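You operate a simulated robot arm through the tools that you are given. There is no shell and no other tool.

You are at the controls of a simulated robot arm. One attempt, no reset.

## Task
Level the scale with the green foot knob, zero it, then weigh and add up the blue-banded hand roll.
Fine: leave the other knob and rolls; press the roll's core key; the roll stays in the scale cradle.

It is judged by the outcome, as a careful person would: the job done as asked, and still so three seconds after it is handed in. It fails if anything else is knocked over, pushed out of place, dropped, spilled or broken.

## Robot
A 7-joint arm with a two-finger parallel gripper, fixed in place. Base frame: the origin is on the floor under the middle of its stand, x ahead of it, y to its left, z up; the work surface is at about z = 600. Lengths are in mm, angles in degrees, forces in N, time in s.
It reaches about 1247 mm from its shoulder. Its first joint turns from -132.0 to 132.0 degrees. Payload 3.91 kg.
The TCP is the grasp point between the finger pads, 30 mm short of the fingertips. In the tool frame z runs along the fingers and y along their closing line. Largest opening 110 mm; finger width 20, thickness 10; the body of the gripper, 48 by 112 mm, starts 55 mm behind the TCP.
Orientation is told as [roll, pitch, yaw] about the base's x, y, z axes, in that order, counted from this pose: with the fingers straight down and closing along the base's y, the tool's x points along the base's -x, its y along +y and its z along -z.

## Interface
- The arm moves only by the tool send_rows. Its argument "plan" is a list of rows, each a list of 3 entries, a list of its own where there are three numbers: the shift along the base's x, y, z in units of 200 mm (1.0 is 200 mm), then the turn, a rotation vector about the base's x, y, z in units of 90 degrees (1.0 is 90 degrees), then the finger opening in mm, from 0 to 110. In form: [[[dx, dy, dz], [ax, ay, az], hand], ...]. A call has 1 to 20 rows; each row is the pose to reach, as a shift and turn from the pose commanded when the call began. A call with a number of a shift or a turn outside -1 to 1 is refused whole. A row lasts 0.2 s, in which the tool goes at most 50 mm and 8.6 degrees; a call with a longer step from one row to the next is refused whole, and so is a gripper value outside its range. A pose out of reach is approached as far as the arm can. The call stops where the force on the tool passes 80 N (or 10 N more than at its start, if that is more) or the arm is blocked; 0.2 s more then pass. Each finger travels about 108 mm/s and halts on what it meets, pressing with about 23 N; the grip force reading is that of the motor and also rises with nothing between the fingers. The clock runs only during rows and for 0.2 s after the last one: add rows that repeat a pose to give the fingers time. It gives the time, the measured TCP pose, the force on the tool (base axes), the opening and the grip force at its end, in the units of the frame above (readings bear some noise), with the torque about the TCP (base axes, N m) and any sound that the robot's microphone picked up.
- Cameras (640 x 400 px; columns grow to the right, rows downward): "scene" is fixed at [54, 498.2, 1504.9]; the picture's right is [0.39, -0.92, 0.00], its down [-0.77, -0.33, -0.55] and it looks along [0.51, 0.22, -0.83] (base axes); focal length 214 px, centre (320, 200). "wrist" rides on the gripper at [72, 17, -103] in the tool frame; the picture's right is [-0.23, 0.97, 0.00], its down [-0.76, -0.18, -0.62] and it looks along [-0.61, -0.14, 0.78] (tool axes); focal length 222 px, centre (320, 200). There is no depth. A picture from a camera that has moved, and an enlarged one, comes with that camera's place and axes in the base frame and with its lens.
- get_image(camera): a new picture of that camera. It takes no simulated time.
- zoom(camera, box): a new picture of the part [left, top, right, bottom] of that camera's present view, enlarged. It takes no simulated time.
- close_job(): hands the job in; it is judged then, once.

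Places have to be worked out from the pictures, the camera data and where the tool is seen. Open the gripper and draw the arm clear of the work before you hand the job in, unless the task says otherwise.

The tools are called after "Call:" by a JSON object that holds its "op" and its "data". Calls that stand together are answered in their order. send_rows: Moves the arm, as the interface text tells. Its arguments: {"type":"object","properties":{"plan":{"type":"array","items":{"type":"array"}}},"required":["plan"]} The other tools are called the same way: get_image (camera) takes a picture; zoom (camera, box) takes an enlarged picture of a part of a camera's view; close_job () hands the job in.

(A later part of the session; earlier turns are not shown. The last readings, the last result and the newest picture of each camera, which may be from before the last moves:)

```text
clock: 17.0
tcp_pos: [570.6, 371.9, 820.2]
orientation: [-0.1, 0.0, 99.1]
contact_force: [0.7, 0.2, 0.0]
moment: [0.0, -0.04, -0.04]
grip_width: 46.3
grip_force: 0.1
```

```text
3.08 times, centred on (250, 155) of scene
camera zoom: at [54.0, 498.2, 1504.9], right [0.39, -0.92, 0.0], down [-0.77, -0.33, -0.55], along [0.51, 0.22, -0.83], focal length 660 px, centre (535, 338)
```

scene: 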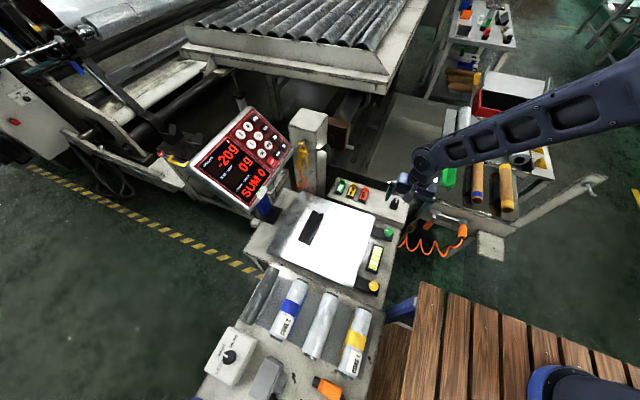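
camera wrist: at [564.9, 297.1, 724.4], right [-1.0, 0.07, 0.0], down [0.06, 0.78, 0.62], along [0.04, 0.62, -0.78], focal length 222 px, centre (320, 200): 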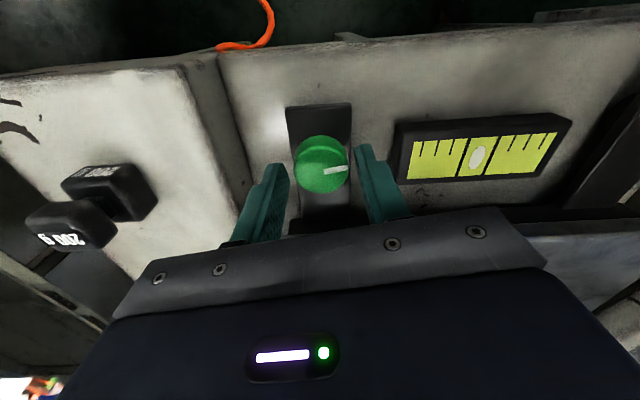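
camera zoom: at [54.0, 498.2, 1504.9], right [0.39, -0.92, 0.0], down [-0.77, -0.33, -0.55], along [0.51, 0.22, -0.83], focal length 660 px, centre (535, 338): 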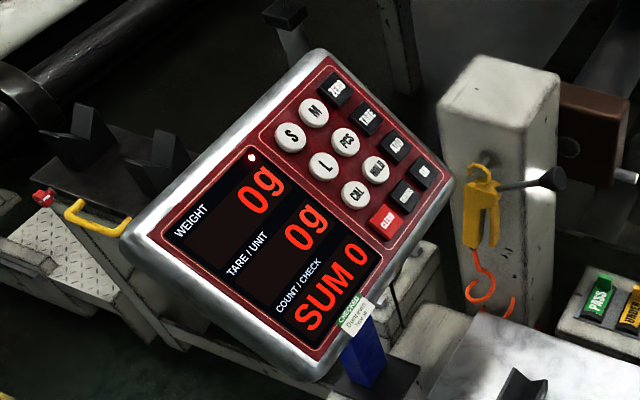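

The scale is level and the weight reads 0 g. Next I'll back away upward, rotate the gripper back, and head toward the display to press ZERO.

Call:
{"op": "send_rows", "data": {"plan": [[[-0.045, 0.068, 0.091], [0, 0, -0.089], 40], [[-0.091, 0.136, 0.182], [0, 0, -0.178], 30], [[-0.136, 0.205, 0.273], [0, 0, -0.267], 20], [[-0.182, 0.273, 0.364], [0, 0, -0.356], 10], [[-0.227, 0.341, 0.455], [0, 0, -0.444], 0], [[-0.273, 0.409, 0.545], [0, 0, -0.533], 0], [[-0.318, 0.477, 0.636], [0, 0, -0.622], 0], [[-0.364, 0.545, 0.727], [0, 0, -0.711], 0], [[-0.409, 0.614, 0.818], [0, 0, -0.8], 0], [[-0.455, 0.682, 0.909], [0, 0, -0.889], 0], [[-0.5, 0.75, 1.0], [0, 0, -0.978], 0], [[-0.5, 0.75, 1.0], [0, 0, -1.0], 0], [[-0.5, 0.75, 1.0], [0, 0, -1.0], 0]]}}

Call:
{"op": "get_image", "data": {"camera": "wrist"}}

Call:
{"op": "get_image", "data": {"camera": "scene"}}

```text
clock: 19.8
tcp_pos: [470.2, 522.9, 1020.8]
orientation: [-0.1, 0.0, 9.0]
contact_force: [0.4, -0.2, -0.9]
moment: [0.02, -0.04, -0.01]
grip_width: 0.0
grip_force: 22.7
```

```text
taken
camera wrist: at [395.8, 527.6, 1124.6], right [0.07, 1.0, 0.0], down [0.78, -0.06, 0.62], along [0.62, -0.04, -0.78], focal length 222 px, centre (320, 200)
```

wrist: 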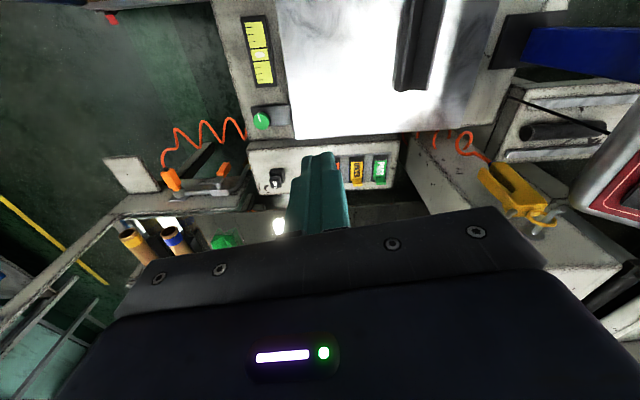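

```text
taken
```

scene: 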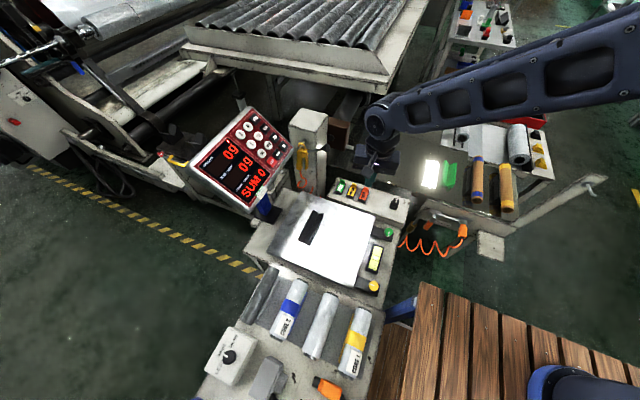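

The display still shows 0 g. I'll tilt the tool about +54° about x (fingers toward the panel face) and move toward the display to view the keypad.

Call:
{"op": "send_rows", "data": {"plan": [[[0.007, 0.11, 0.09], [0.084, 0.007, -0.013], 0], [[0.014, 0.23, 0.18], [0.168, 0.013, -0.026], 0], [[0.021, 0.35, 0.27], [0.252, 0.02, -0.039], 0], [[0.028, 0.47, 0.36], [0.336, 0.026, -0.052], 0], [[0.035, 0.59, 0.45], [0.42, 0.033, -0.065], 0], [[0.042, 0.71, 0.55], [0.504, 0.04, -0.078], 0], [[0.05, 0.835, 0.645], [0.588, 0.046, -0.091], 0], [[0.05, 0.835, 0.645], [0.599, 0.047, -0.0925], 0], [[0.05, 0.835, 0.645], [0.599, 0.047, -0.0925], 0]]}}

Call:
{"op": "get_image", "data": {"camera": "wrist"}}

Call:
{"op": "get_image", "data": {"camera": "scene"}}

```text
clock: 21.8
tcp_pos: [480.8, 689.6, 1149.9]
orientation: [54.0, -0.1, 0.0]
contact_force: [-0.7, -0.9, -0.1]
moment: [0.01, -0.02, 0.02]
grip_width: 0.0
grip_force: 23.0
```

```text
taken
camera wrist: at [407.6, 615.2, 1225.2], right [0.23, 0.57, 0.79], down [0.76, -0.61, 0.22], along [0.61, 0.55, -0.57], focal length 222 px, centre (320, 200)
```

wrist: 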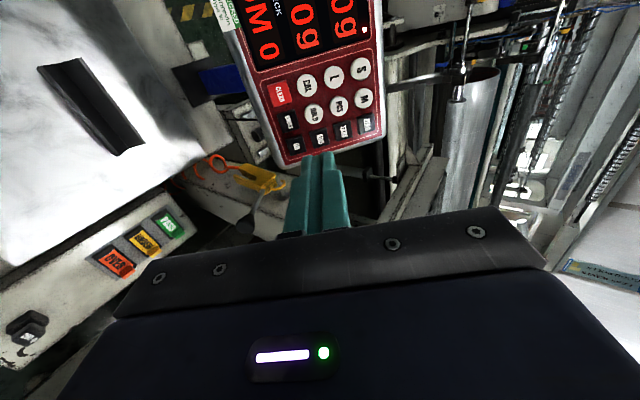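

```text
taken
```

scene: 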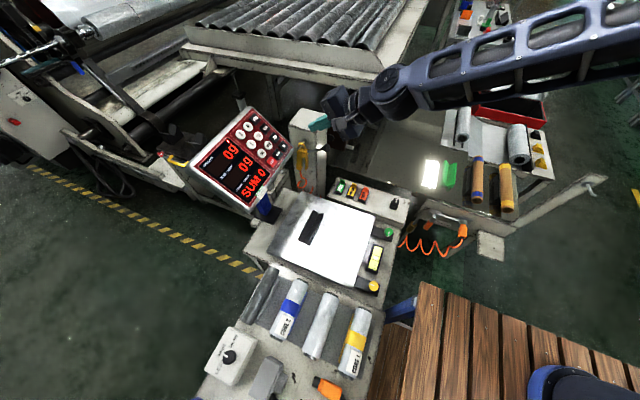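

Call:
{"op": "zoom", "data": {"camera": "wrist", "box": [240, 30, 400, 170]}}

Call:
{"op": "zoom", "data": {"camera": "scene", "box": [220, 95, 340, 175]}}

```text
2.86 times, centred on (320, 100) of wrist
camera zoom: at [407.6, 615.2, 1225.2], right [0.23, 0.57, 0.79], down [0.76, -0.61, 0.22], along [0.61, 0.55, -0.57], focal length 635 px, centre (320, 486)
```

zoom: 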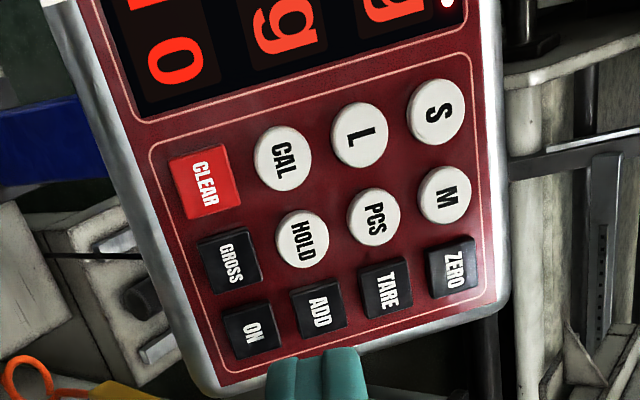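

```text
5.00 times, centred on (280, 135) of scene
camera zoom: at [54.0, 498.2, 1504.9], right [0.39, -0.92, 0.0], down [-0.77, -0.33, -0.55], along [0.51, 0.22, -0.83], focal length 1072 px, centre (520, 525)
```

zoom: 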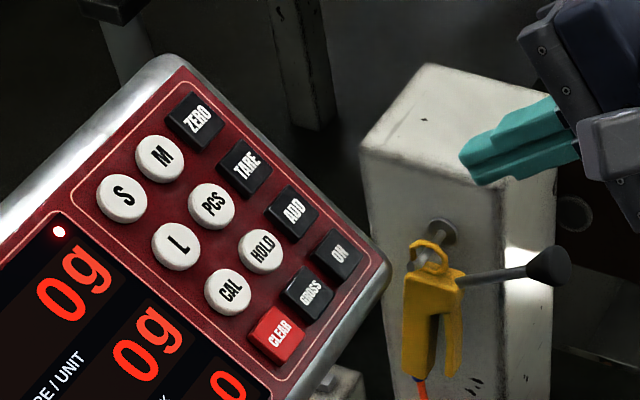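

The keys triangulate to S≈(480, 968, 1030), ZERO≈(566, 964, 1033), CLEAR≈(477, 866, 945) and ON≈(561, 860, 950). The panel normal is therefore about 39° off vertical toward -y. I'll set the tool roll to 39° and go to a standoff 100 mm off the ZERO key.

Call:
{"op": "send_rows", "data": {"plan": [[[0.07, 0.16, -0.014], [-0.028, 0, 0], 0], [[0.14, 0.32, -0.028], [-0.056, 0, 0], 0], [[0.21, 0.48, -0.042], [-0.084, 0, 0], 0], [[0.285, 0.64, -0.055], [-0.111, 0, 0], 0], [[0.36, 0.8, -0.068], [-0.139, 0, 0], 0], [[0.4285, 0.9655, -0.082], [-0.167, 0, 0], 0], [[0.4285, 0.9655, -0.082], [-0.167, 0, 0], 0]]}}

Call:
{"op": "get_image", "data": {"camera": "wrist"}}

Call:
{"op": "get_image", "data": {"camera": "scene"}}

Call:
{"op": "zoom", "data": {"camera": "scene", "box": [210, 90, 330, 170]}}

```text
clock: 23.4
tcp_pos: [565.6, 882.5, 1132.1]
orientation: [39.0, -0.2, 0.2]
contact_force: [1.0, 0.0, -0.1]
moment: [-0.01, -0.01, 0.0]
grip_width: 0.0
grip_force: 22.5
```

```text
taken
camera wrist: at [492.8, 830.2, 1224.5], right [0.23, 0.76, 0.61], down [0.76, -0.53, 0.37], along [0.61, 0.38, -0.7], focal length 222 px, centre (320, 200)
```

wrist: 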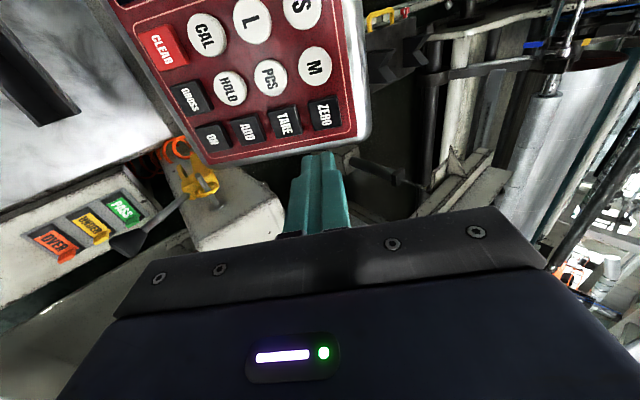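

```text
taken
```

scene: 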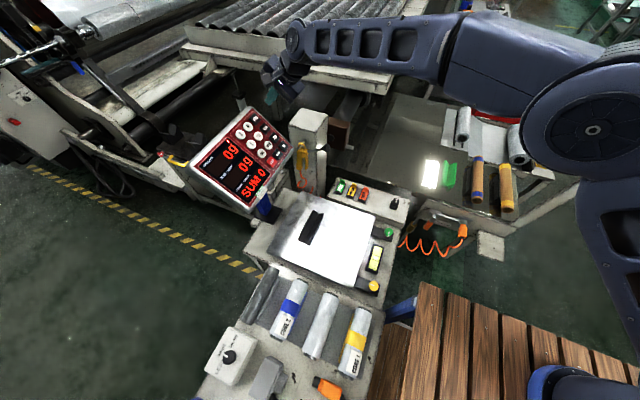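

```text
5.00 times, centred on (270, 130) of scene
camera zoom: at [54.0, 498.2, 1504.9], right [0.39, -0.92, 0.0], down [-0.77, -0.33, -0.55], along [0.51, 0.22, -0.83], focal length 1072 px, centre (570, 550)
```

zoom: 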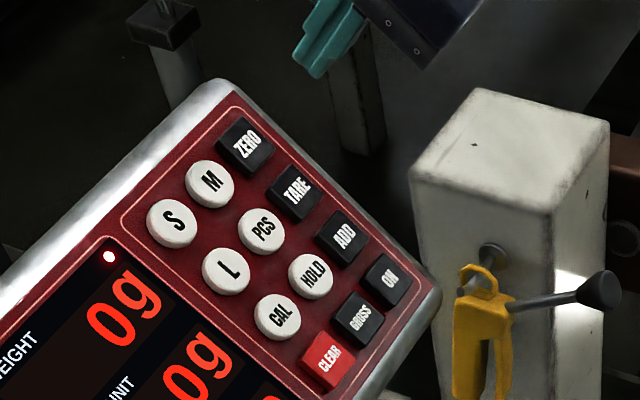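

Call:
{"op": "zoom", "data": {"camera": "wrist", "box": [190, 60, 390, 180]}}

```text
3.20 times, centred on (290, 120) of wrist
camera zoom: at [492.8, 830.2, 1224.5], right [0.23, 0.76, 0.61], down [0.76, -0.53, 0.37], along [0.61, 0.38, -0.7], focal length 711 px, centre (416, 456)
```

zoom: 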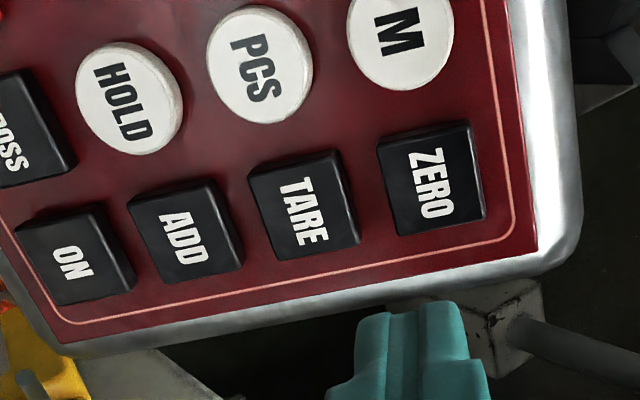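

ZERO lies about 4 mm up-slope of the tool axis. I'll correct for that and advance 80 mm along the press direction, leaving roughly 15–25 mm of clearance.

Call:
{"op": "send_rows", "data": {"plan": [[[0.0075, 0.07, -0.06], [0, 0, 0], 0], [[0.0075, 0.14, -0.14], [0, 0, 0], 0], [[0.0075, 0.2, -0.22], [0, 0, 0], 0], [[0.0075, 0.267, -0.299], [0, 0, 0], 0], [[0.0075, 0.267, -0.299], [0, 0, 0], 0]]}}

Call:
{"op": "get_image", "data": {"camera": "wrist"}}

Call:
{"op": "zoom", "data": {"camera": "scene", "box": [210, 90, 330, 170]}}

```text
clock: 24.6
tcp_pos: [566.0, 936.4, 1072.9]
orientation: [39.0, -0.2, 0.1]
contact_force: [-0.1, -0.4, -0.3]
moment: [-0.02, -0.04, -0.01]
grip_width: 0.0
grip_force: 23.2
```

```text
taken
camera wrist: at [494.3, 883.6, 1164.9], right [0.23, 0.76, 0.61], down [0.76, -0.53, 0.37], along [0.61, 0.38, -0.7], focal length 222 px, centre (320, 200)
```

wrist: 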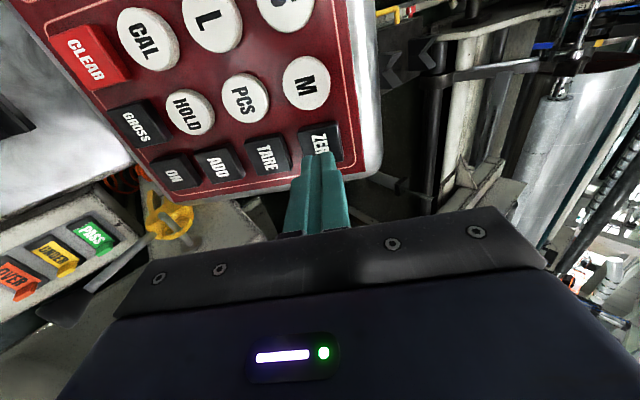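

```text
5.00 times, centred on (270, 130) of scene
camera zoom: at [54.0, 498.2, 1504.9], right [0.39, -0.92, 0.0], down [-0.77, -0.33, -0.55], along [0.51, 0.22, -0.83], focal length 1072 px, centre (570, 550)
```

zoom: 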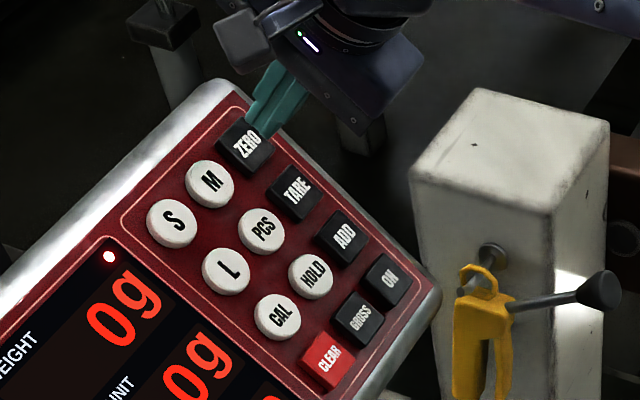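

The tip is lined up with ZERO, about 20–25 mm away. I'll advance 14 mm more, then creep.

Call:
{"op": "send_rows", "data": {"plan": [[[0, 0.022, -0.027], [0, 0, 0], 0], [[0, 0.044, -0.0544], [0, 0, 0], 0], [[0, 0.044, -0.0544], [0, 0, 0], 0]]}}

Call:
{"op": "zoom", "data": {"camera": "wrist", "box": [250, 100, 400, 200]}}

Call:
{"op": "zoom", "data": {"camera": "scene", "box": [235, 95, 295, 135]}}

```text
clock: 25.4
tcp_pos: [567.0, 943.6, 1062.2]
orientation: [39.0, -0.1, 0.0]
contact_force: [0.0, 0.5, 0.1]
moment: [0.0, 0.0, 0.0]
grip_width: 0.0
grip_force: 23.3
```

```text
4.00 times, centred on (325, 150) of wrist
camera zoom: at [494.4, 892.1, 1154.3], right [0.23, 0.76, 0.61], down [0.76, -0.53, 0.37], along [0.61, 0.38, -0.7], focal length 888 px, centre (300, 400)
```

zoom: 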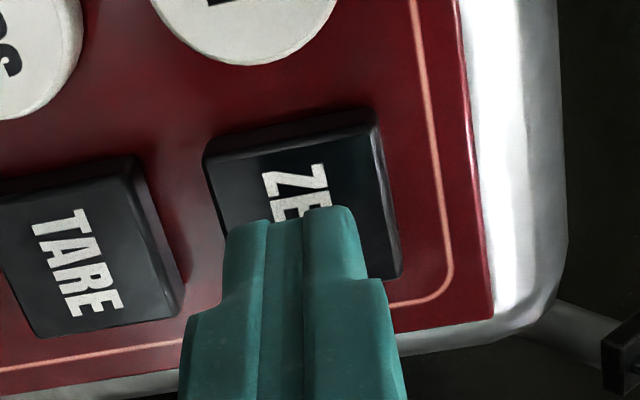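

```text
10.00 times, centred on (265, 115) of scene
camera zoom: at [54.0, 498.2, 1504.9], right [0.39, -0.92, 0.0], down [-0.77, -0.33, -0.55], along [0.51, 0.22, -0.83], focal length 2145 px, centre (870, 1050)
```

zoom: 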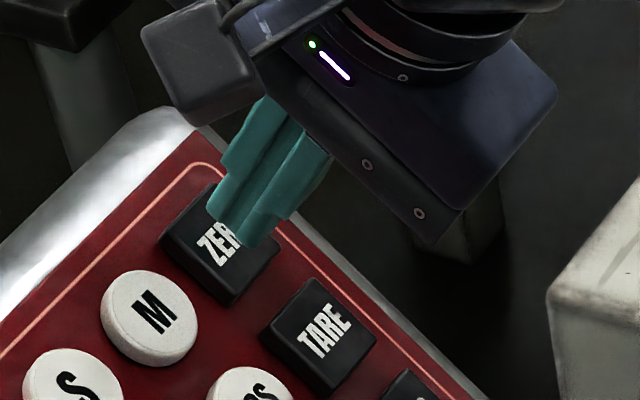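

No contact yet. I'll creep forward another 10 mm in small steps and read the force.

Call:
{"op": "send_rows", "data": {"plan": [[[0, 0.008, -0.0097], [0, 0, 0], 0], [[0, 0.0157, -0.0194], [0, 0, 0], 0], [[0, 0.0236, -0.0291], [0, 0, 0], 0], [[0, 0.0315, -0.0388], [0, 0, 0], 0]]}}

Call:
{"op": "zoom", "data": {"camera": "scene", "box": [235, 95, 295, 135]}}

Call:
{"op": "zoom", "data": {"camera": "wrist", "box": [250, 100, 400, 200]}}

```text
clock: 26.4
tcp_pos: [566.7, 950.7, 1055.2]
orientation: [39.0, -0.1, 0.1]
contact_force: [-0.6, -1.1, 0.5]
moment: [-0.01, -0.01, 0.0]
grip_width: 0.0
grip_force: 22.5
```

```text
10.00 times, centred on (265, 115) of scene
camera zoom: at [54.0, 498.2, 1504.9], right [0.39, -0.92, 0.0], down [-0.77, -0.33, -0.55], along [0.51, 0.22, -0.83], focal length 2145 px, centre (870, 1050)
```

zoom: 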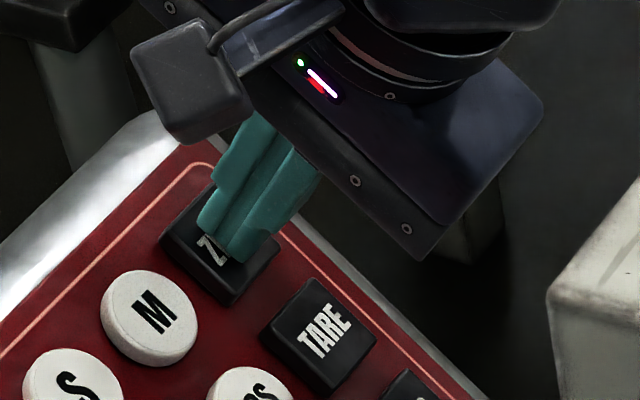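

```text
4.00 times, centred on (325, 150) of wrist
camera zoom: at [494.9, 898.5, 1146.6], right [0.23, 0.76, 0.61], down [0.76, -0.53, 0.37], along [0.61, 0.38, -0.7], focal length 888 px, centre (300, 400)
```

zoom: 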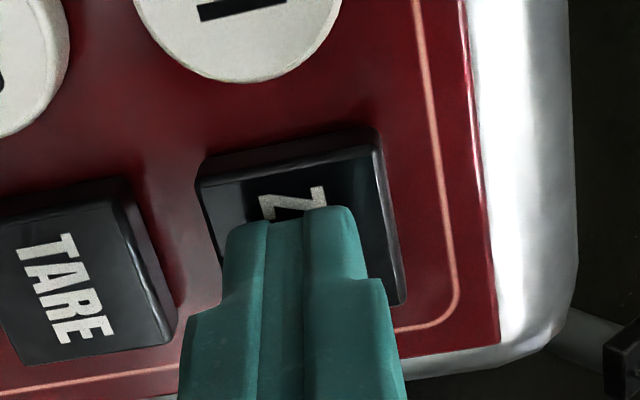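

Force is still near zero, so the tip is just about to touch. I'll creep 5 mm more.

Call:
{"op": "send_rows", "data": {"plan": [[[0, 0.0079, -0.0097], [0, 0, 0], 0], [[0, 0.0157, -0.0194], [0, 0, 0], 0]]}}

Call:
{"op": "zoom", "data": {"camera": "scene", "box": [200, 95, 295, 165]}}

```text
clock: 27.0
tcp_pos: [566.6, 952.8, 1051.3]
orientation: [39.0, -0.1, 0.2]
contact_force: [0.2, -0.1, 0.0]
moment: [0.01, -0.05, -0.02]
grip_width: 0.1
grip_force: 22.9
```

```text
5.71 times, centred on (248, 130) of scene
camera zoom: at [54.0, 498.2, 1504.9], right [0.39, -0.92, 0.0], down [-0.77, -0.33, -0.55], along [0.51, 0.22, -0.83], focal length 1226 px, centre (734, 600)
```

zoom: 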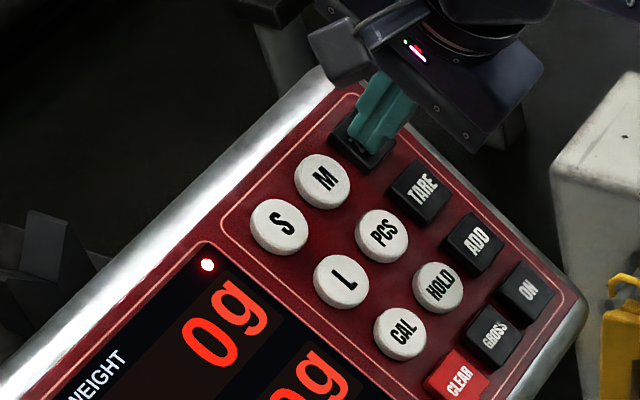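

Call:
{"op": "send_rows", "data": {"plan": [[[0, 0.0079, -0.0097], [0, 0, 0], 0], [[0, 0.0157, -0.0194], [0, 0, 0], 0]]}}

Call:
{"op": "zoom", "data": {"camera": "scene", "box": [200, 95, 295, 165]}}

Call:
{"op": "zoom", "data": {"camera": "wrist", "box": [250, 100, 400, 200]}}

```text
clock: 27.6
tcp_pos: [567.7, 957.3, 1047.1]
orientation: [39.0, -0.1, 0.1]
contact_force: [-1.0, -6.2, 2.8]
moment: [-0.08, 0.03, 0.02]
grip_width: 0.0
grip_force: 23.3
heard: click
```

```text
5.71 times, centred on (248, 130) of scene
camera zoom: at [54.0, 498.2, 1504.9], right [0.39, -0.92, 0.0], down [-0.77, -0.33, -0.55], along [0.51, 0.22, -0.83], focal length 1226 px, centre (734, 600)
```

zoom: 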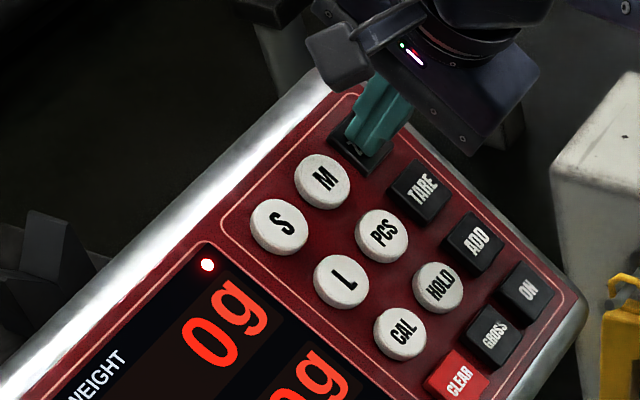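

```text
4.00 times, centred on (325, 150) of wrist
camera zoom: at [494.9, 904.5, 1139.6], right [0.23, 0.76, 0.61], down [0.76, -0.53, 0.37], along [0.61, 0.38, -0.7], focal length 888 px, centre (300, 400)
```

zoom: 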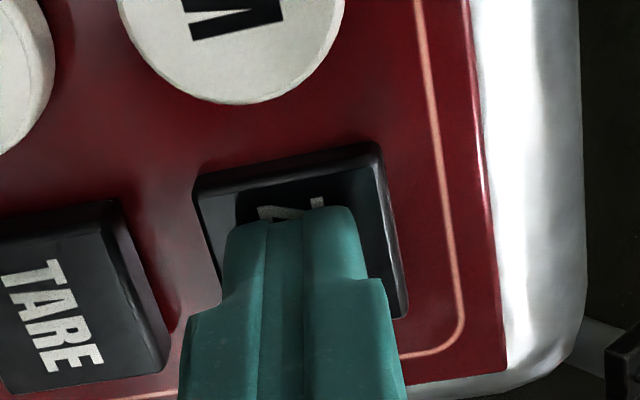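

A click was heard at about 7 N, so ZERO is pressed. I'll retract along the same line.

Call:
{"op": "send_rows", "data": {"plan": [[[0, -0.05, 0.062], [0, 0, 0], 0], [[0, -0.15, 0.185], [0, 0, 0], 0], [[0, -0.25, 0.31], [0, 0, 0], 0], [[0, -0.33, 0.41], [0, 0, 0], 0], [[0, -0.33, 0.41], [0, 0, 0], 0]]}}

Call:
{"op": "zoom", "data": {"camera": "scene", "box": [180, 90, 320, 220]}}

Call:
{"op": "zoom", "data": {"camera": "wrist", "box": [110, 0, 390, 180]}}

```text
clock: 28.8
tcp_pos: [568.6, 889.8, 1128.5]
orientation: [38.9, -0.1, 0.1]
contact_force: [-0.1, -0.1, 0.1]
moment: [0.02, 0.02, -0.02]
grip_width: 0.1
grip_force: 23.5
```

```text
3.08 times, centred on (250, 155) of scene
camera zoom: at [54.0, 498.2, 1504.9], right [0.39, -0.92, 0.0], down [-0.77, -0.33, -0.55], along [0.51, 0.22, -0.83], focal length 660 px, centre (535, 338)
```

zoom: 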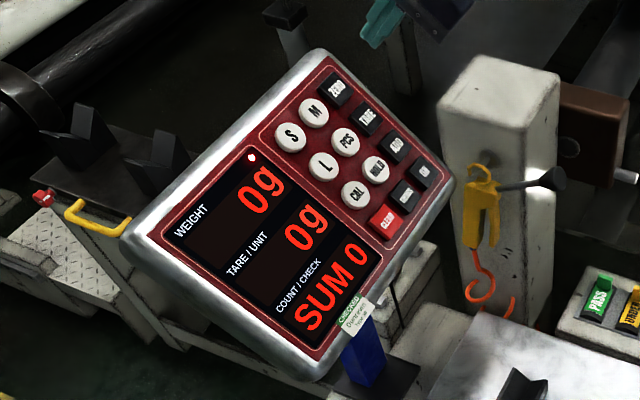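

```text
2.22 times, centred on (250, 90) of wrist
camera zoom: at [494.7, 837.7, 1221.2], right [0.23, 0.76, 0.61], down [0.76, -0.53, 0.37], along [0.61, 0.38, -0.7], focal length 494 px, centre (476, 444)
```

zoom: 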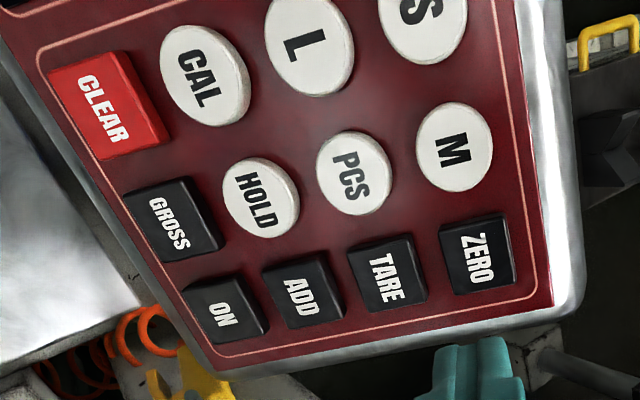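

The display reads 0 g and SUM 0 after zeroing. Refined key spots for later are S≈(481, 975.5, 1027) and ADD≈(566, 906, 971). Now I'll head to the roll tray, first backing away and rotating upright.

Call:
{"op": "send_rows", "data": {"plan": [[[-0.05, -0.14, 0.03], [-0.06, 0, 0], 20], [[-0.15, -0.28, 0.06], [-0.12, 0, 0], 40], [[-0.27, -0.42, 0.09], [-0.18, 0, 0], 60], [[-0.4, -0.56, 0.1], [-0.25, 0, 0], 80], [[-0.53, -0.7, 0.1], [-0.31, 0, 0], 90], [[-0.66, -0.85, 0.1], [-0.37, 0, 0], 100], [[-0.8, -1.0, 0.1], [-0.433, 0, 0], 100], [[-0.8, -1.0, 0.1], [-0.433, 0, 0], 100]]}}

Call:
{"op": "send_rows", "data": {"plan": [[[-0.2, -0.03, -0.05], [0, 0, 0], 100], [[-0.4, -0.06, -0.12], [0, 0, 0], 100], [[-0.6, -0.09, -0.25], [0, 0, 0], 100], [[-0.8, -0.12, -0.37], [0, 0, 0], 100], [[-1.0, -0.15, -0.5], [0, 0, 0], 100], [[-1.0, -0.15, -0.5], [0, 0, 0], 100]]}}

Call:
{"op": "get_image", "data": {"camera": "wrist"}}

Call:
{"op": "get_image", "data": {"camera": "scene"}}

```text
clock: 30.6
tcp_pos: [408.3, 692.1, 1149.4]
orientation: [0.1, 0.0, 0.1]
contact_force: [1.0, -0.4, -0.8]
moment: [0.0, -0.02, 0.0]
grip_width: 99.9
grip_force: 0.0
```

```text
clock: 32.0
tcp_pos: [209.2, 659.9, 1048.2]
orientation: [0.0, 0.0, 0.1]
contact_force: [-0.4, 0.5, -0.5]
moment: [0.01, 0.05, -0.04]
grip_width: 99.8
grip_force: 0.0
```

```text
taken
camera wrist: at [135.7, 677.1, 1153.0], right [0.23, 0.97, 0.0], down [0.76, -0.18, 0.62], along [0.61, -0.14, -0.78], focal length 222 px, centre (320, 200)
```

wrist: 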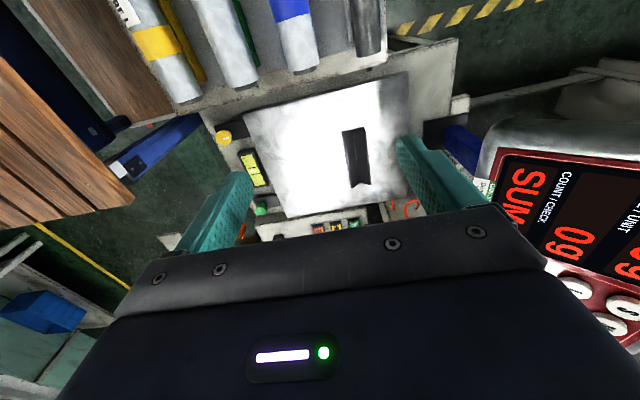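

```text
taken
```

scene: 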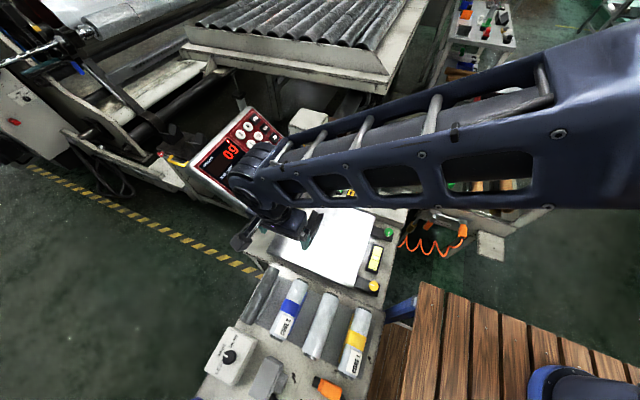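

The arm is now upright near the tray. I'll move to above the blue-banded roll at about z=880 for a closer view.

Call:
{"op": "send_rows", "data": {"plan": [[[-0.12, -0.02, -0.2], [0, 0, 0], 100], [[-0.25, -0.04, -0.4], [0, 0, 0], 100], [[-0.37, -0.06, -0.6], [0, 0, 0], 100], [[-0.5, -0.085, -0.8], [0, 0, 0], 100], [[-0.5, -0.085, -0.8], [0, 0, 0], 100]]}}

Call:
{"op": "get_image", "data": {"camera": "wrist"}}

Call:
{"op": "get_image", "data": {"camera": "scene"}}

Call:
{"op": "zoom", "data": {"camera": "scene", "box": [190, 250, 400, 400]}}

```text
clock: 33.2
tcp_pos: [107.4, 644.4, 889.3]
orientation: [0.1, 0.0, 0.1]
contact_force: [1.1, -0.9, 0.0]
moment: [0.01, 0.0, -0.01]
grip_width: 100.0
grip_force: 0.1
```

```text
taken
camera wrist: at [35.5, 660.7, 993.3], right [0.23, 0.97, 0.0], down [0.76, -0.18, 0.62], along [0.61, -0.14, -0.78], focal length 222 px, centre (320, 200)
```

wrist: 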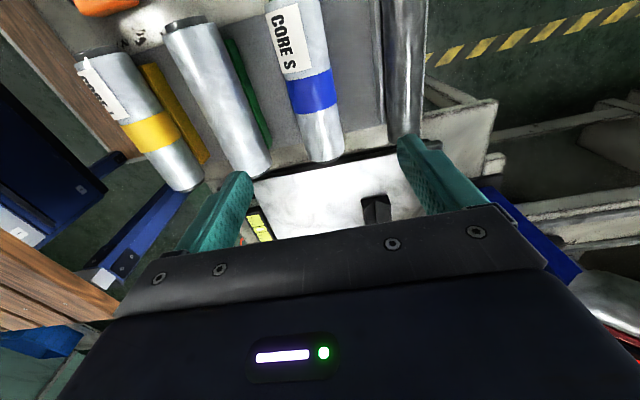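

```text
taken
```

scene: 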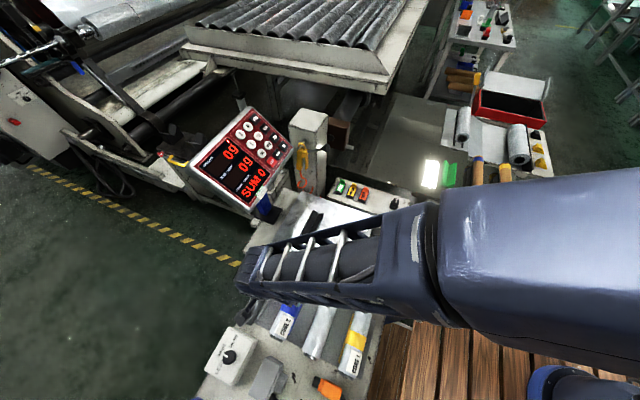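

```text
2.67 times, centred on (295, 325) of scene
camera zoom: at [54.0, 498.2, 1504.9], right [0.39, -0.92, 0.0], down [-0.77, -0.33, -0.55], along [0.51, 0.22, -0.83], focal length 572 px, centre (387, -133)
```

zoom: 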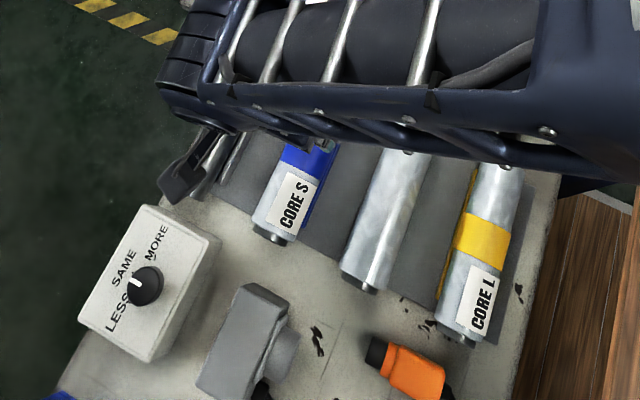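

Call:
{"op": "zoom", "data": {"camera": "wrist", "box": [150, 0, 450, 190]}}

```text
2.11 times, centred on (300, 95) of wrist
camera zoom: at [35.5, 660.7, 993.3], right [0.23, 0.97, 0.0], down [0.76, -0.18, 0.62], along [0.61, -0.14, -0.78], focal length 468 px, centre (362, 421)
```

zoom: 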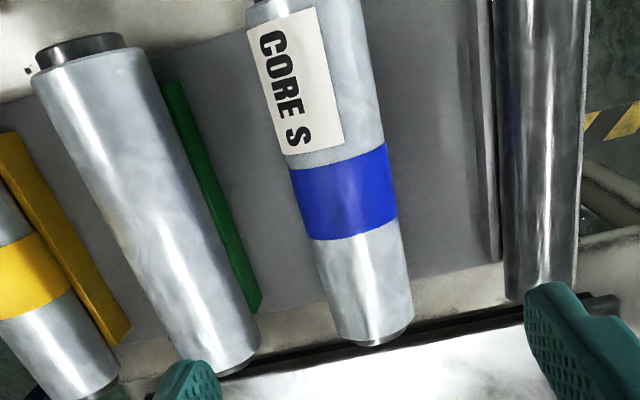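

The blue roll's axis is near y≈634.5, spanning x≈11–196, with axis height around z≈655–680 and diameter ~55. There is also a coloured strip alongside it. I'll descend to z≈780 to refine heights.

Call:
{"op": "send_rows", "data": {"plan": [[[-0.01, -0.025, -0.15], [0, 0, 0], 100], [[-0.01, -0.05, -0.3], [0, 0, 0], 100], [[-0.01, -0.05, -0.45], [0, 0, 0], 100], [[-0.01, -0.05, -0.545], [0, 0, 0], 100], [[-0.01, -0.05, -0.545], [0, 0, 0], 100]]}}

Call:
{"op": "get_image", "data": {"camera": "wrist"}}

Call:
{"op": "zoom", "data": {"camera": "scene", "box": [190, 250, 400, 400]}}

```text
clock: 34.4
tcp_pos: [105.4, 634.6, 778.8]
orientation: [0.0, -0.1, 0.2]
contact_force: [0.6, -0.6, 0.2]
moment: [-0.04, -0.03, 0.01]
grip_width: 99.7
grip_force: 0.1
```

```text
taken
camera wrist: at [33.8, 650.7, 883.7], right [0.23, 0.97, 0.0], down [0.76, -0.18, 0.62], along [0.61, -0.14, -0.78], focal length 222 px, centre (320, 200)
```

wrist: 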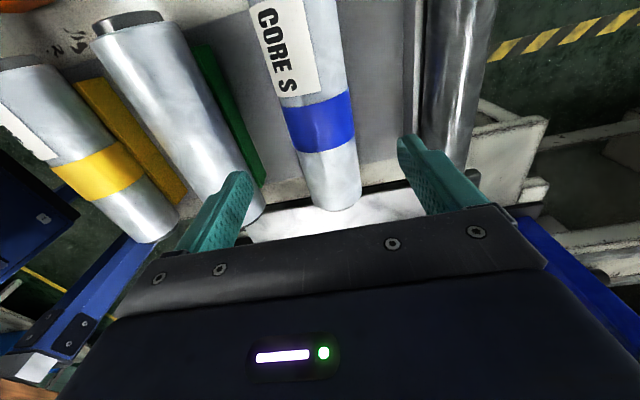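

```text
2.67 times, centred on (295, 325) of scene
camera zoom: at [54.0, 498.2, 1504.9], right [0.39, -0.92, 0.0], down [-0.77, -0.33, -0.55], along [0.51, 0.22, -0.83], focal length 572 px, centre (387, -133)
```

zoom: 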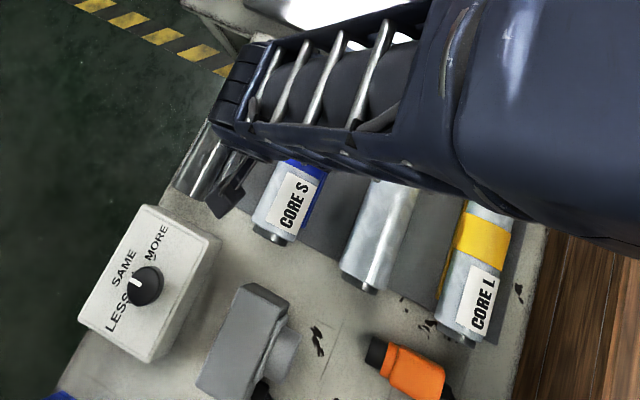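

Call:
{"op": "zoom", "data": {"camera": "wrist", "box": [170, 0, 460, 220]}}

```text
1.82 times, centred on (315, 110) of wrist
camera zoom: at [33.8, 650.7, 883.7], right [0.23, 0.97, 0.0], down [0.76, -0.18, 0.62], along [0.61, -0.14, -0.78], focal length 404 px, centre (329, 364)
```

zoom: 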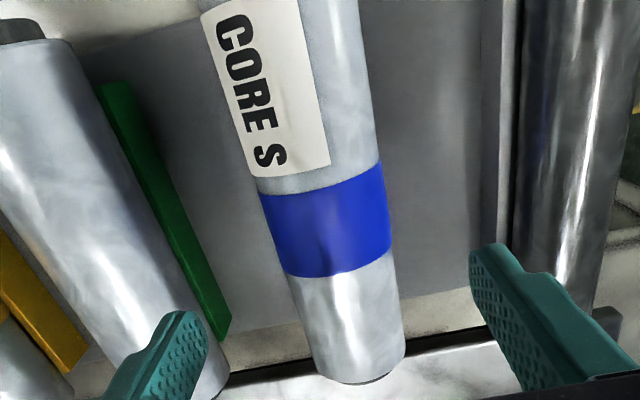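

The roll's diameter is about 58–65 mm, with axis height somewhere between 660 and 687. I'll lower to z≈725, with the tips straddling the roll's top, and compare again.

Call:
{"op": "send_rows", "data": {"plan": [[[0, -0.005, -0.09], [0, 0, 0], 105], [[0, -0.005, -0.18], [0, 0, 0], 105], [[0, -0.005, -0.27], [0, 0, 0], 105], [[0, -0.005, -0.27], [0, 0, 0], 105]]}}

Call:
{"op": "get_image", "data": {"camera": "wrist"}}

Call:
{"op": "zoom", "data": {"camera": "wrist", "box": [170, 0, 460, 220]}}

Call:
{"op": "zoom", "data": {"camera": "scene", "box": [240, 260, 340, 360]}}

```text
clock: 35.4
tcp_pos: [105.3, 634.0, 725.1]
orientation: [0.0, 0.0, 0.1]
contact_force: [0.5, 0.4, 0.5]
moment: [-0.01, -0.01, -0.03]
grip_width: 104.8
grip_force: 0.0
```

```text
taken
camera wrist: at [32.8, 649.6, 830.1], right [0.23, 0.97, 0.0], down [0.76, -0.18, 0.62], along [0.61, -0.14, -0.78], focal length 222 px, centre (320, 200)
```

wrist: 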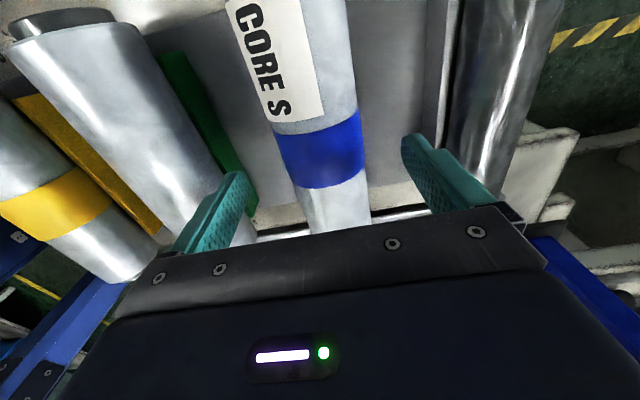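

```text
1.82 times, centred on (315, 110) of wrist
camera zoom: at [32.8, 649.6, 830.1], right [0.23, 0.97, 0.0], down [0.76, -0.18, 0.62], along [0.61, -0.14, -0.78], focal length 404 px, centre (329, 364)
```

zoom: 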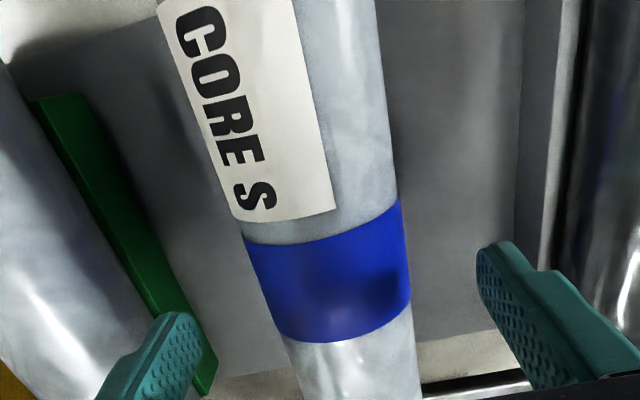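

```text
4.00 times, centred on (290, 310) of scene
camera zoom: at [54.0, 498.2, 1504.9], right [0.39, -0.92, 0.0], down [-0.77, -0.33, -0.55], along [0.51, 0.22, -0.83], focal length 858 px, centre (440, -240)
```

zoom: 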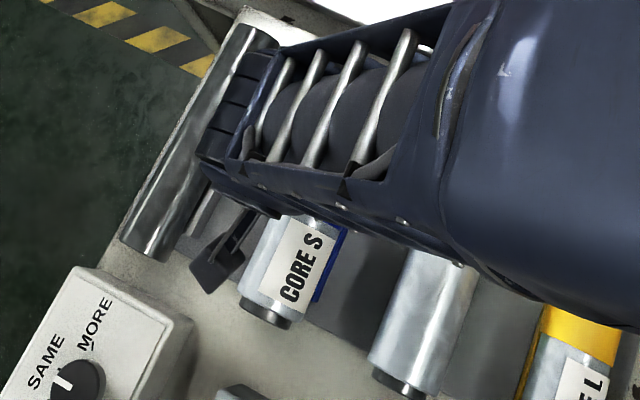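

The axis now resolves to y≈634 and z≈660, with radius ~31 and the adjacent strip's top near z≈626. I'll descend to TCP z≈673 (tips ~643, clear of the strip) with the fingers open.

Call:
{"op": "send_rows", "data": {"plan": [[[0, 0, -0.08], [0, 0, 0], 105], [[0, 0, -0.16], [0, 0, 0], 105], [[0, 0, -0.22], [0, 0, 0], 105], [[0, 0, -0.26], [0, 0, 0], 105], [[0, 0, -0.26], [0, 0, 0], 105]]}}

Call:
{"op": "get_image", "data": {"camera": "wrist"}}

```text
clock: 36.6
tcp_pos: [105.6, 632.9, 672.9]
orientation: [0.1, 0.0, 0.1]
contact_force: [-0.3, 0.3, 0.1]
moment: [-0.03, -0.04, 0.01]
grip_width: 105.3
grip_force: 0.0
```

```text
taken
camera wrist: at [32.4, 649.5, 777.4], right [0.23, 0.97, 0.0], down [0.76, -0.18, 0.62], along [0.61, -0.14, -0.78], focal length 222 px, centre (320, 200)
```

wrist: 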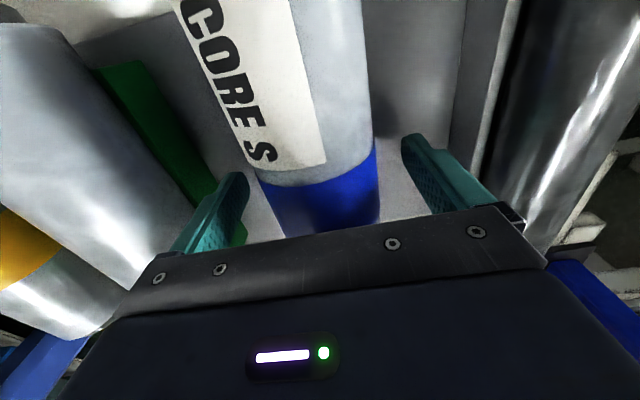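

The fingers straddle the roll evenly around the blue band, so I'll close on it.

Call:
{"op": "send_rows", "data": {"plan": [[[0, 0, 0], [0, 0, 0], 85], [[0, 0, 0], [0, 0, 0], 75], [[0, 0, 0], [0, 0, 0], 68], [[0, 0, 0], [0, 0, 0], 60], [[0, 0, 0], [0, 0, 0], 50], [[0, 0, 0], [0, 0, 0], 40], [[0, 0, 0], [0, 0, 0], 40]]}}

Call:
{"op": "get_image", "data": {"camera": "wrist"}}

```text
clock: 38.2
tcp_pos: [104.2, 634.6, 673.1]
orientation: [0.2, 0.0, 0.1]
contact_force: [-2.0, 34.8, -19.6]
moment: [1.45, 0.08, -0.17]
grip_width: 59.9
grip_force: 45.6
```

```text
taken
camera wrist: at [32.3, 651.0, 777.6], right [0.23, 0.97, 0.0], down [0.76, -0.18, 0.62], along [0.61, -0.14, -0.78], focal length 222 px, centre (320, 200)
```

wrist: 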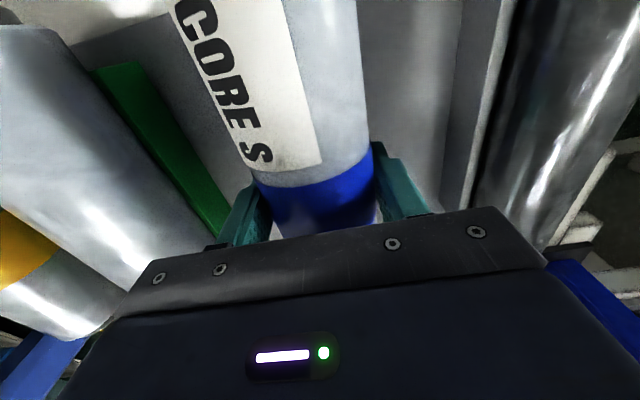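

The grip is at 59.9 mm and the +34.8 N in y says the roll sits ~3 mm further toward +y. I'll relieve that, then lift gently.

Call:
{"op": "send_rows", "data": {"plan": [[[0, 0.008, 0], [0, 0, 0], 40], [[0, 0.015, 0.01], [0, 0, 0], 40], [[0, 0.015, 0.03], [0, 0, 0], 40], [[0, 0.015, 0.06], [0, 0, 0], 40], [[0, 0.015, 0.1], [0, 0, 0], 40], [[0, 0.015, 0.1], [0, 0, 0], 40]]}}

Call:
{"op": "get_image", "data": {"camera": "wrist"}}

Call:
{"op": "zoom", "data": {"camera": "scene", "box": [220, 250, 360, 370]}}

```text
clock: 39.0
tcp_pos: [105.7, 634.9, 672.9]
orientation: [-0.2, -0.1, 0.1]
contact_force: [-2.4, 18.5, -27.3]
moment: [1.59, -0.07, -0.15]
grip_width: 59.8
grip_force: 45.0
stopped in row 3: the force on the tool passed its limit at 84 N (the readings are from after the stop); the commanded pose is now the measured one
```

```text
taken
camera wrist: at [32.4, 651.7, 778.1], right [0.23, 0.97, 0.0], down [0.76, -0.17, 0.62], along [0.61, -0.14, -0.78], focal length 222 px, centre (320, 200)
```

wrist: 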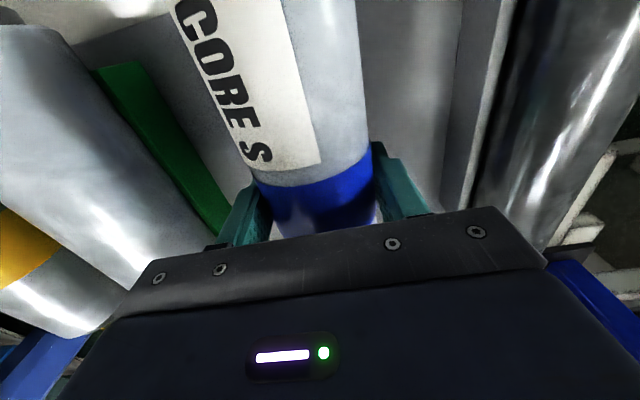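

```text
3.33 times, centred on (290, 310) of scene
camera zoom: at [54.0, 498.2, 1504.9], right [0.39, -0.92, 0.0], down [-0.77, -0.33, -0.55], along [0.51, 0.22, -0.83], focal length 715 px, centre (420, -167)
```

zoom: 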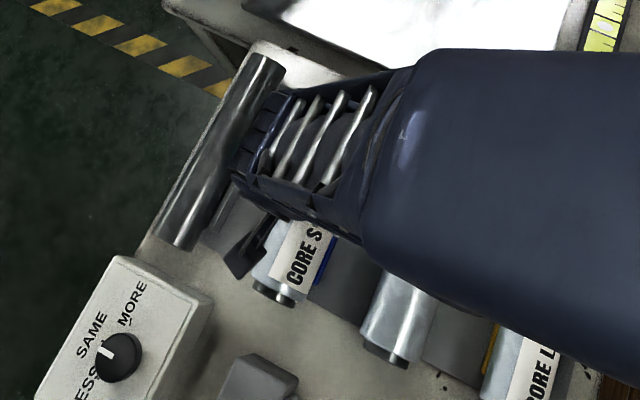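

The lift was stopped by a force spike, and the tool is still pulled down 27 N. I'll hold for a moment and re-read the forces before deciding.

Call:
{"op": "send_rows", "data": {"plan": [[[0, 0, 0], [0, 0, 0], 40], [[0, 0, 0], [0, 0, 0], 40]]}}

Call:
{"op": "zoom", "data": {"camera": "wrist", "box": [180, 80, 460, 260]}}

Call:
{"op": "zoom", "data": {"camera": "scene", "box": [260, 290, 310, 340]}}

```text
clock: 39.6
tcp_pos: [105.5, 634.7, 674.3]
orientation: [-0.2, 0.0, 0.1]
contact_force: [-1.8, 31.2, -42.3]
moment: [1.19, 0.14, -0.34]
grip_width: 59.5
grip_force: 44.9
```

```text
2.22 times, centred on (320, 170) of wrist
camera zoom: at [32.4, 651.9, 778.1], right [0.23, 0.97, 0.0], down [0.76, -0.17, 0.62], along [0.61, -0.14, -0.78], focal length 494 px, centre (320, 267)
```

zoom: 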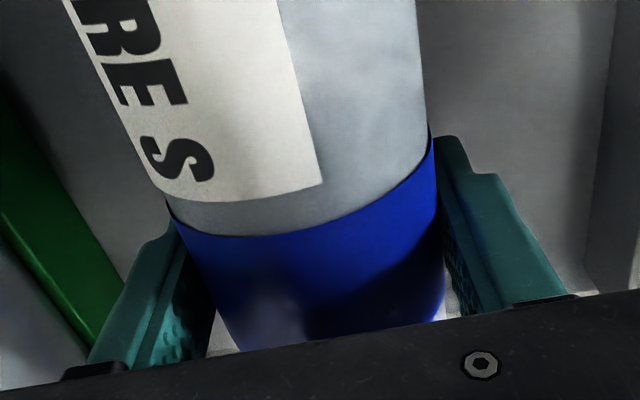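

```text
8.00 times, centred on (285, 315) of scene
camera zoom: at [54.0, 498.2, 1504.9], right [0.39, -0.92, 0.0], down [-0.77, -0.33, -0.55], along [0.51, 0.22, -0.83], focal length 1716 px, centre (600, -720)
```

zoom: 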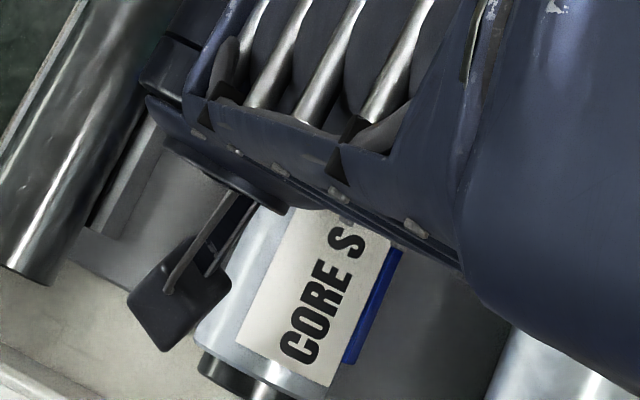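

The tool feels +31 N in y and -42 N in z, so the roll is preloaded against its chock strip. I'll shift +y by 2 mm only and watch how the forces respond.

Call:
{"op": "send_rows", "data": {"plan": [[[0, 0.005, 0], [0, 0, 0], 40], [[0, 0.01, 0], [0, 0, 0], 40], [[0, 0.01, 0], [0, 0, 0], 40]]}}

```text
clock: 40.4
tcp_pos: [104.6, 635.0, 674.4]
orientation: [-0.4, -0.1, 0.2]
contact_force: [2.9, 4.3, -33.8]
moment: [0.51, -0.21, -0.16]
grip_width: 59.9
grip_force: 44.8
```

That removed the side load. Now I'll lift slowly in 1 mm increments.

Call:
{"op": "send_rows", "data": {"plan": [[[0, 0, 0.005], [0, 0, 0], 40], [[0, 0, 0.01], [0, 0, 0], 40], [[0, 0, 0.015], [0, 0, 0], 40], [[0, 0, 0.015], [0, 0, 0], 40]]}}

Call:
{"op": "zoom", "data": {"camera": "wrist", "box": [180, 80, 460, 260]}}

```text
clock: 41.4
tcp_pos: [104.2, 635.2, 676.1]
orientation: [-0.5, 0.0, 0.0]
contact_force: [1.7, -5.6, -61.3]
moment: [-0.06, -0.18, -0.18]
grip_width: 59.4
grip_force: 44.8
```

```text
2.22 times, centred on (320, 170) of wrist
camera zoom: at [32.3, 652.4, 780.2], right [0.23, 0.97, -0.01], down [0.76, -0.17, 0.62], along [0.61, -0.15, -0.78], focal length 494 px, centre (320, 267)
```

zoom: 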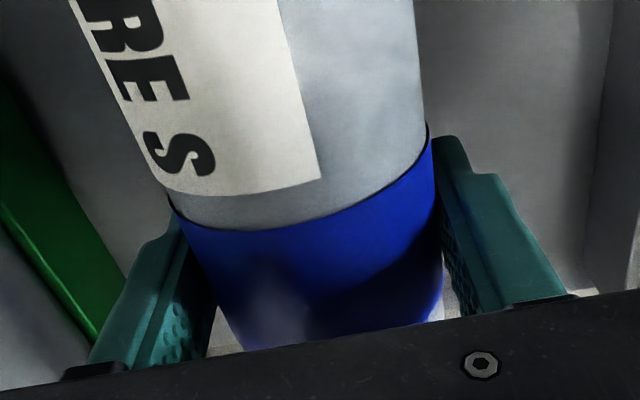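

The roll isn't rising even at 61 N, so something is holding it or I've misjudged the contact. I'll ease back down to unload and inspect the neighbouring rolls and strips for how they're held.

Call:
{"op": "send_rows", "data": {"plan": [[[0, 0, -0.01], [0, 0, 0], 40], [[0, 0, -0.02], [0, 0, 0], 40], [[0, 0, -0.025], [0, 0, 0], 40]]}}

Call:
{"op": "zoom", "data": {"camera": "scene", "box": [320, 300, 400, 380]}}

Call:
{"op": "zoom", "data": {"camera": "wrist", "box": [0, 0, 300, 250]}}

Call:
{"op": "zoom", "data": {"camera": "wrist", "box": [340, 0, 560, 230]}}

```text
clock: 42.2
tcp_pos: [105.8, 634.0, 677.3]
orientation: [-0.1, 0.0, 0.1]
contact_force: [3.9, -58.0, 57.8]
moment: [-3.3, 0.11, -0.17]
grip_width: 59.3
grip_force: 45.3
```

```text
5.00 times, centred on (360, 340) of scene
camera zoom: at [54.0, 498.2, 1504.9], right [0.39, -0.92, 0.0], down [-0.77, -0.33, -0.55], along [0.51, 0.22, -0.83], focal length 1072 px, centre (120, -500)
```

zoom: 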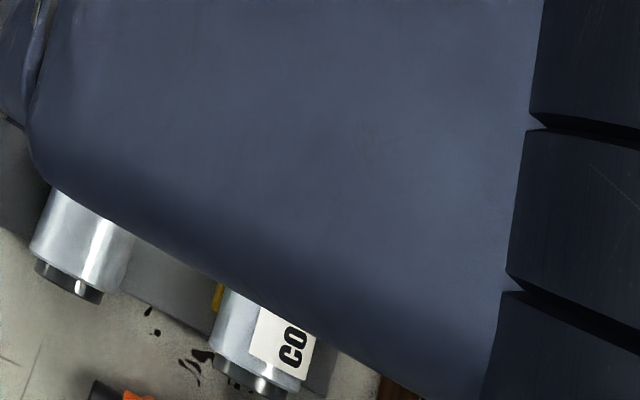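

```text
1.60 times, centred on (150, 125) of wrist
camera zoom: at [32.4, 651.9, 780.4], right [0.23, 0.97, 0.0], down [0.76, -0.18, 0.62], along [0.61, -0.14, -0.78], focal length 355 px, centre (592, 320)
```

zoom: 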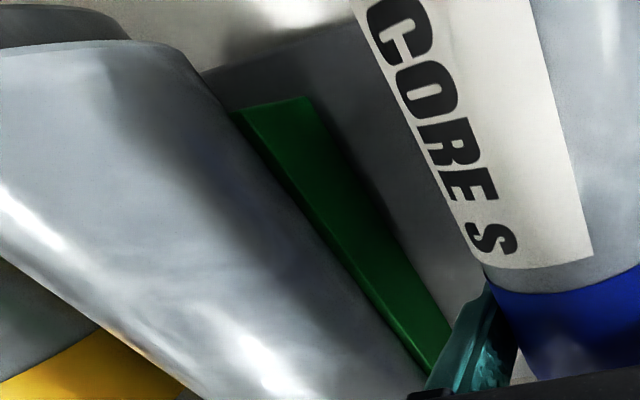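

```text
1.74 times, centred on (450, 115) of wrist
camera zoom: at [32.4, 651.9, 780.4], right [0.23, 0.97, 0.0], down [0.76, -0.18, 0.62], along [0.61, -0.14, -0.78], focal length 386 px, centre (94, 348)
```

zoom: 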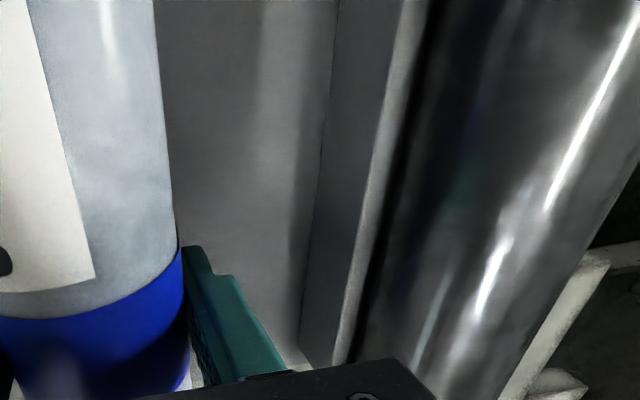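

On the way down the tool is blocked at 45° (-y, +z), which suggests the roll rests in some V-shaped support. I'll bring the command to a neutral point so both forces are small, then read again.

Call:
{"op": "send_rows", "data": {"plan": [[[0, -0.004, 0.006], [0, 0, 0], 40], [[0, -0.008, 0.012], [0, 0, 0], 40], [[0, -0.008, 0.012], [0, 0, 0], 40]]}}

```text
clock: 43.0
tcp_pos: [104.5, 634.4, 675.3]
orientation: [0.0, 0.0, 0.1]
contact_force: [4.1, -20.3, 28.6]
moment: [-0.68, 0.05, -0.87]
grip_width: 59.7
grip_force: 45.1
```

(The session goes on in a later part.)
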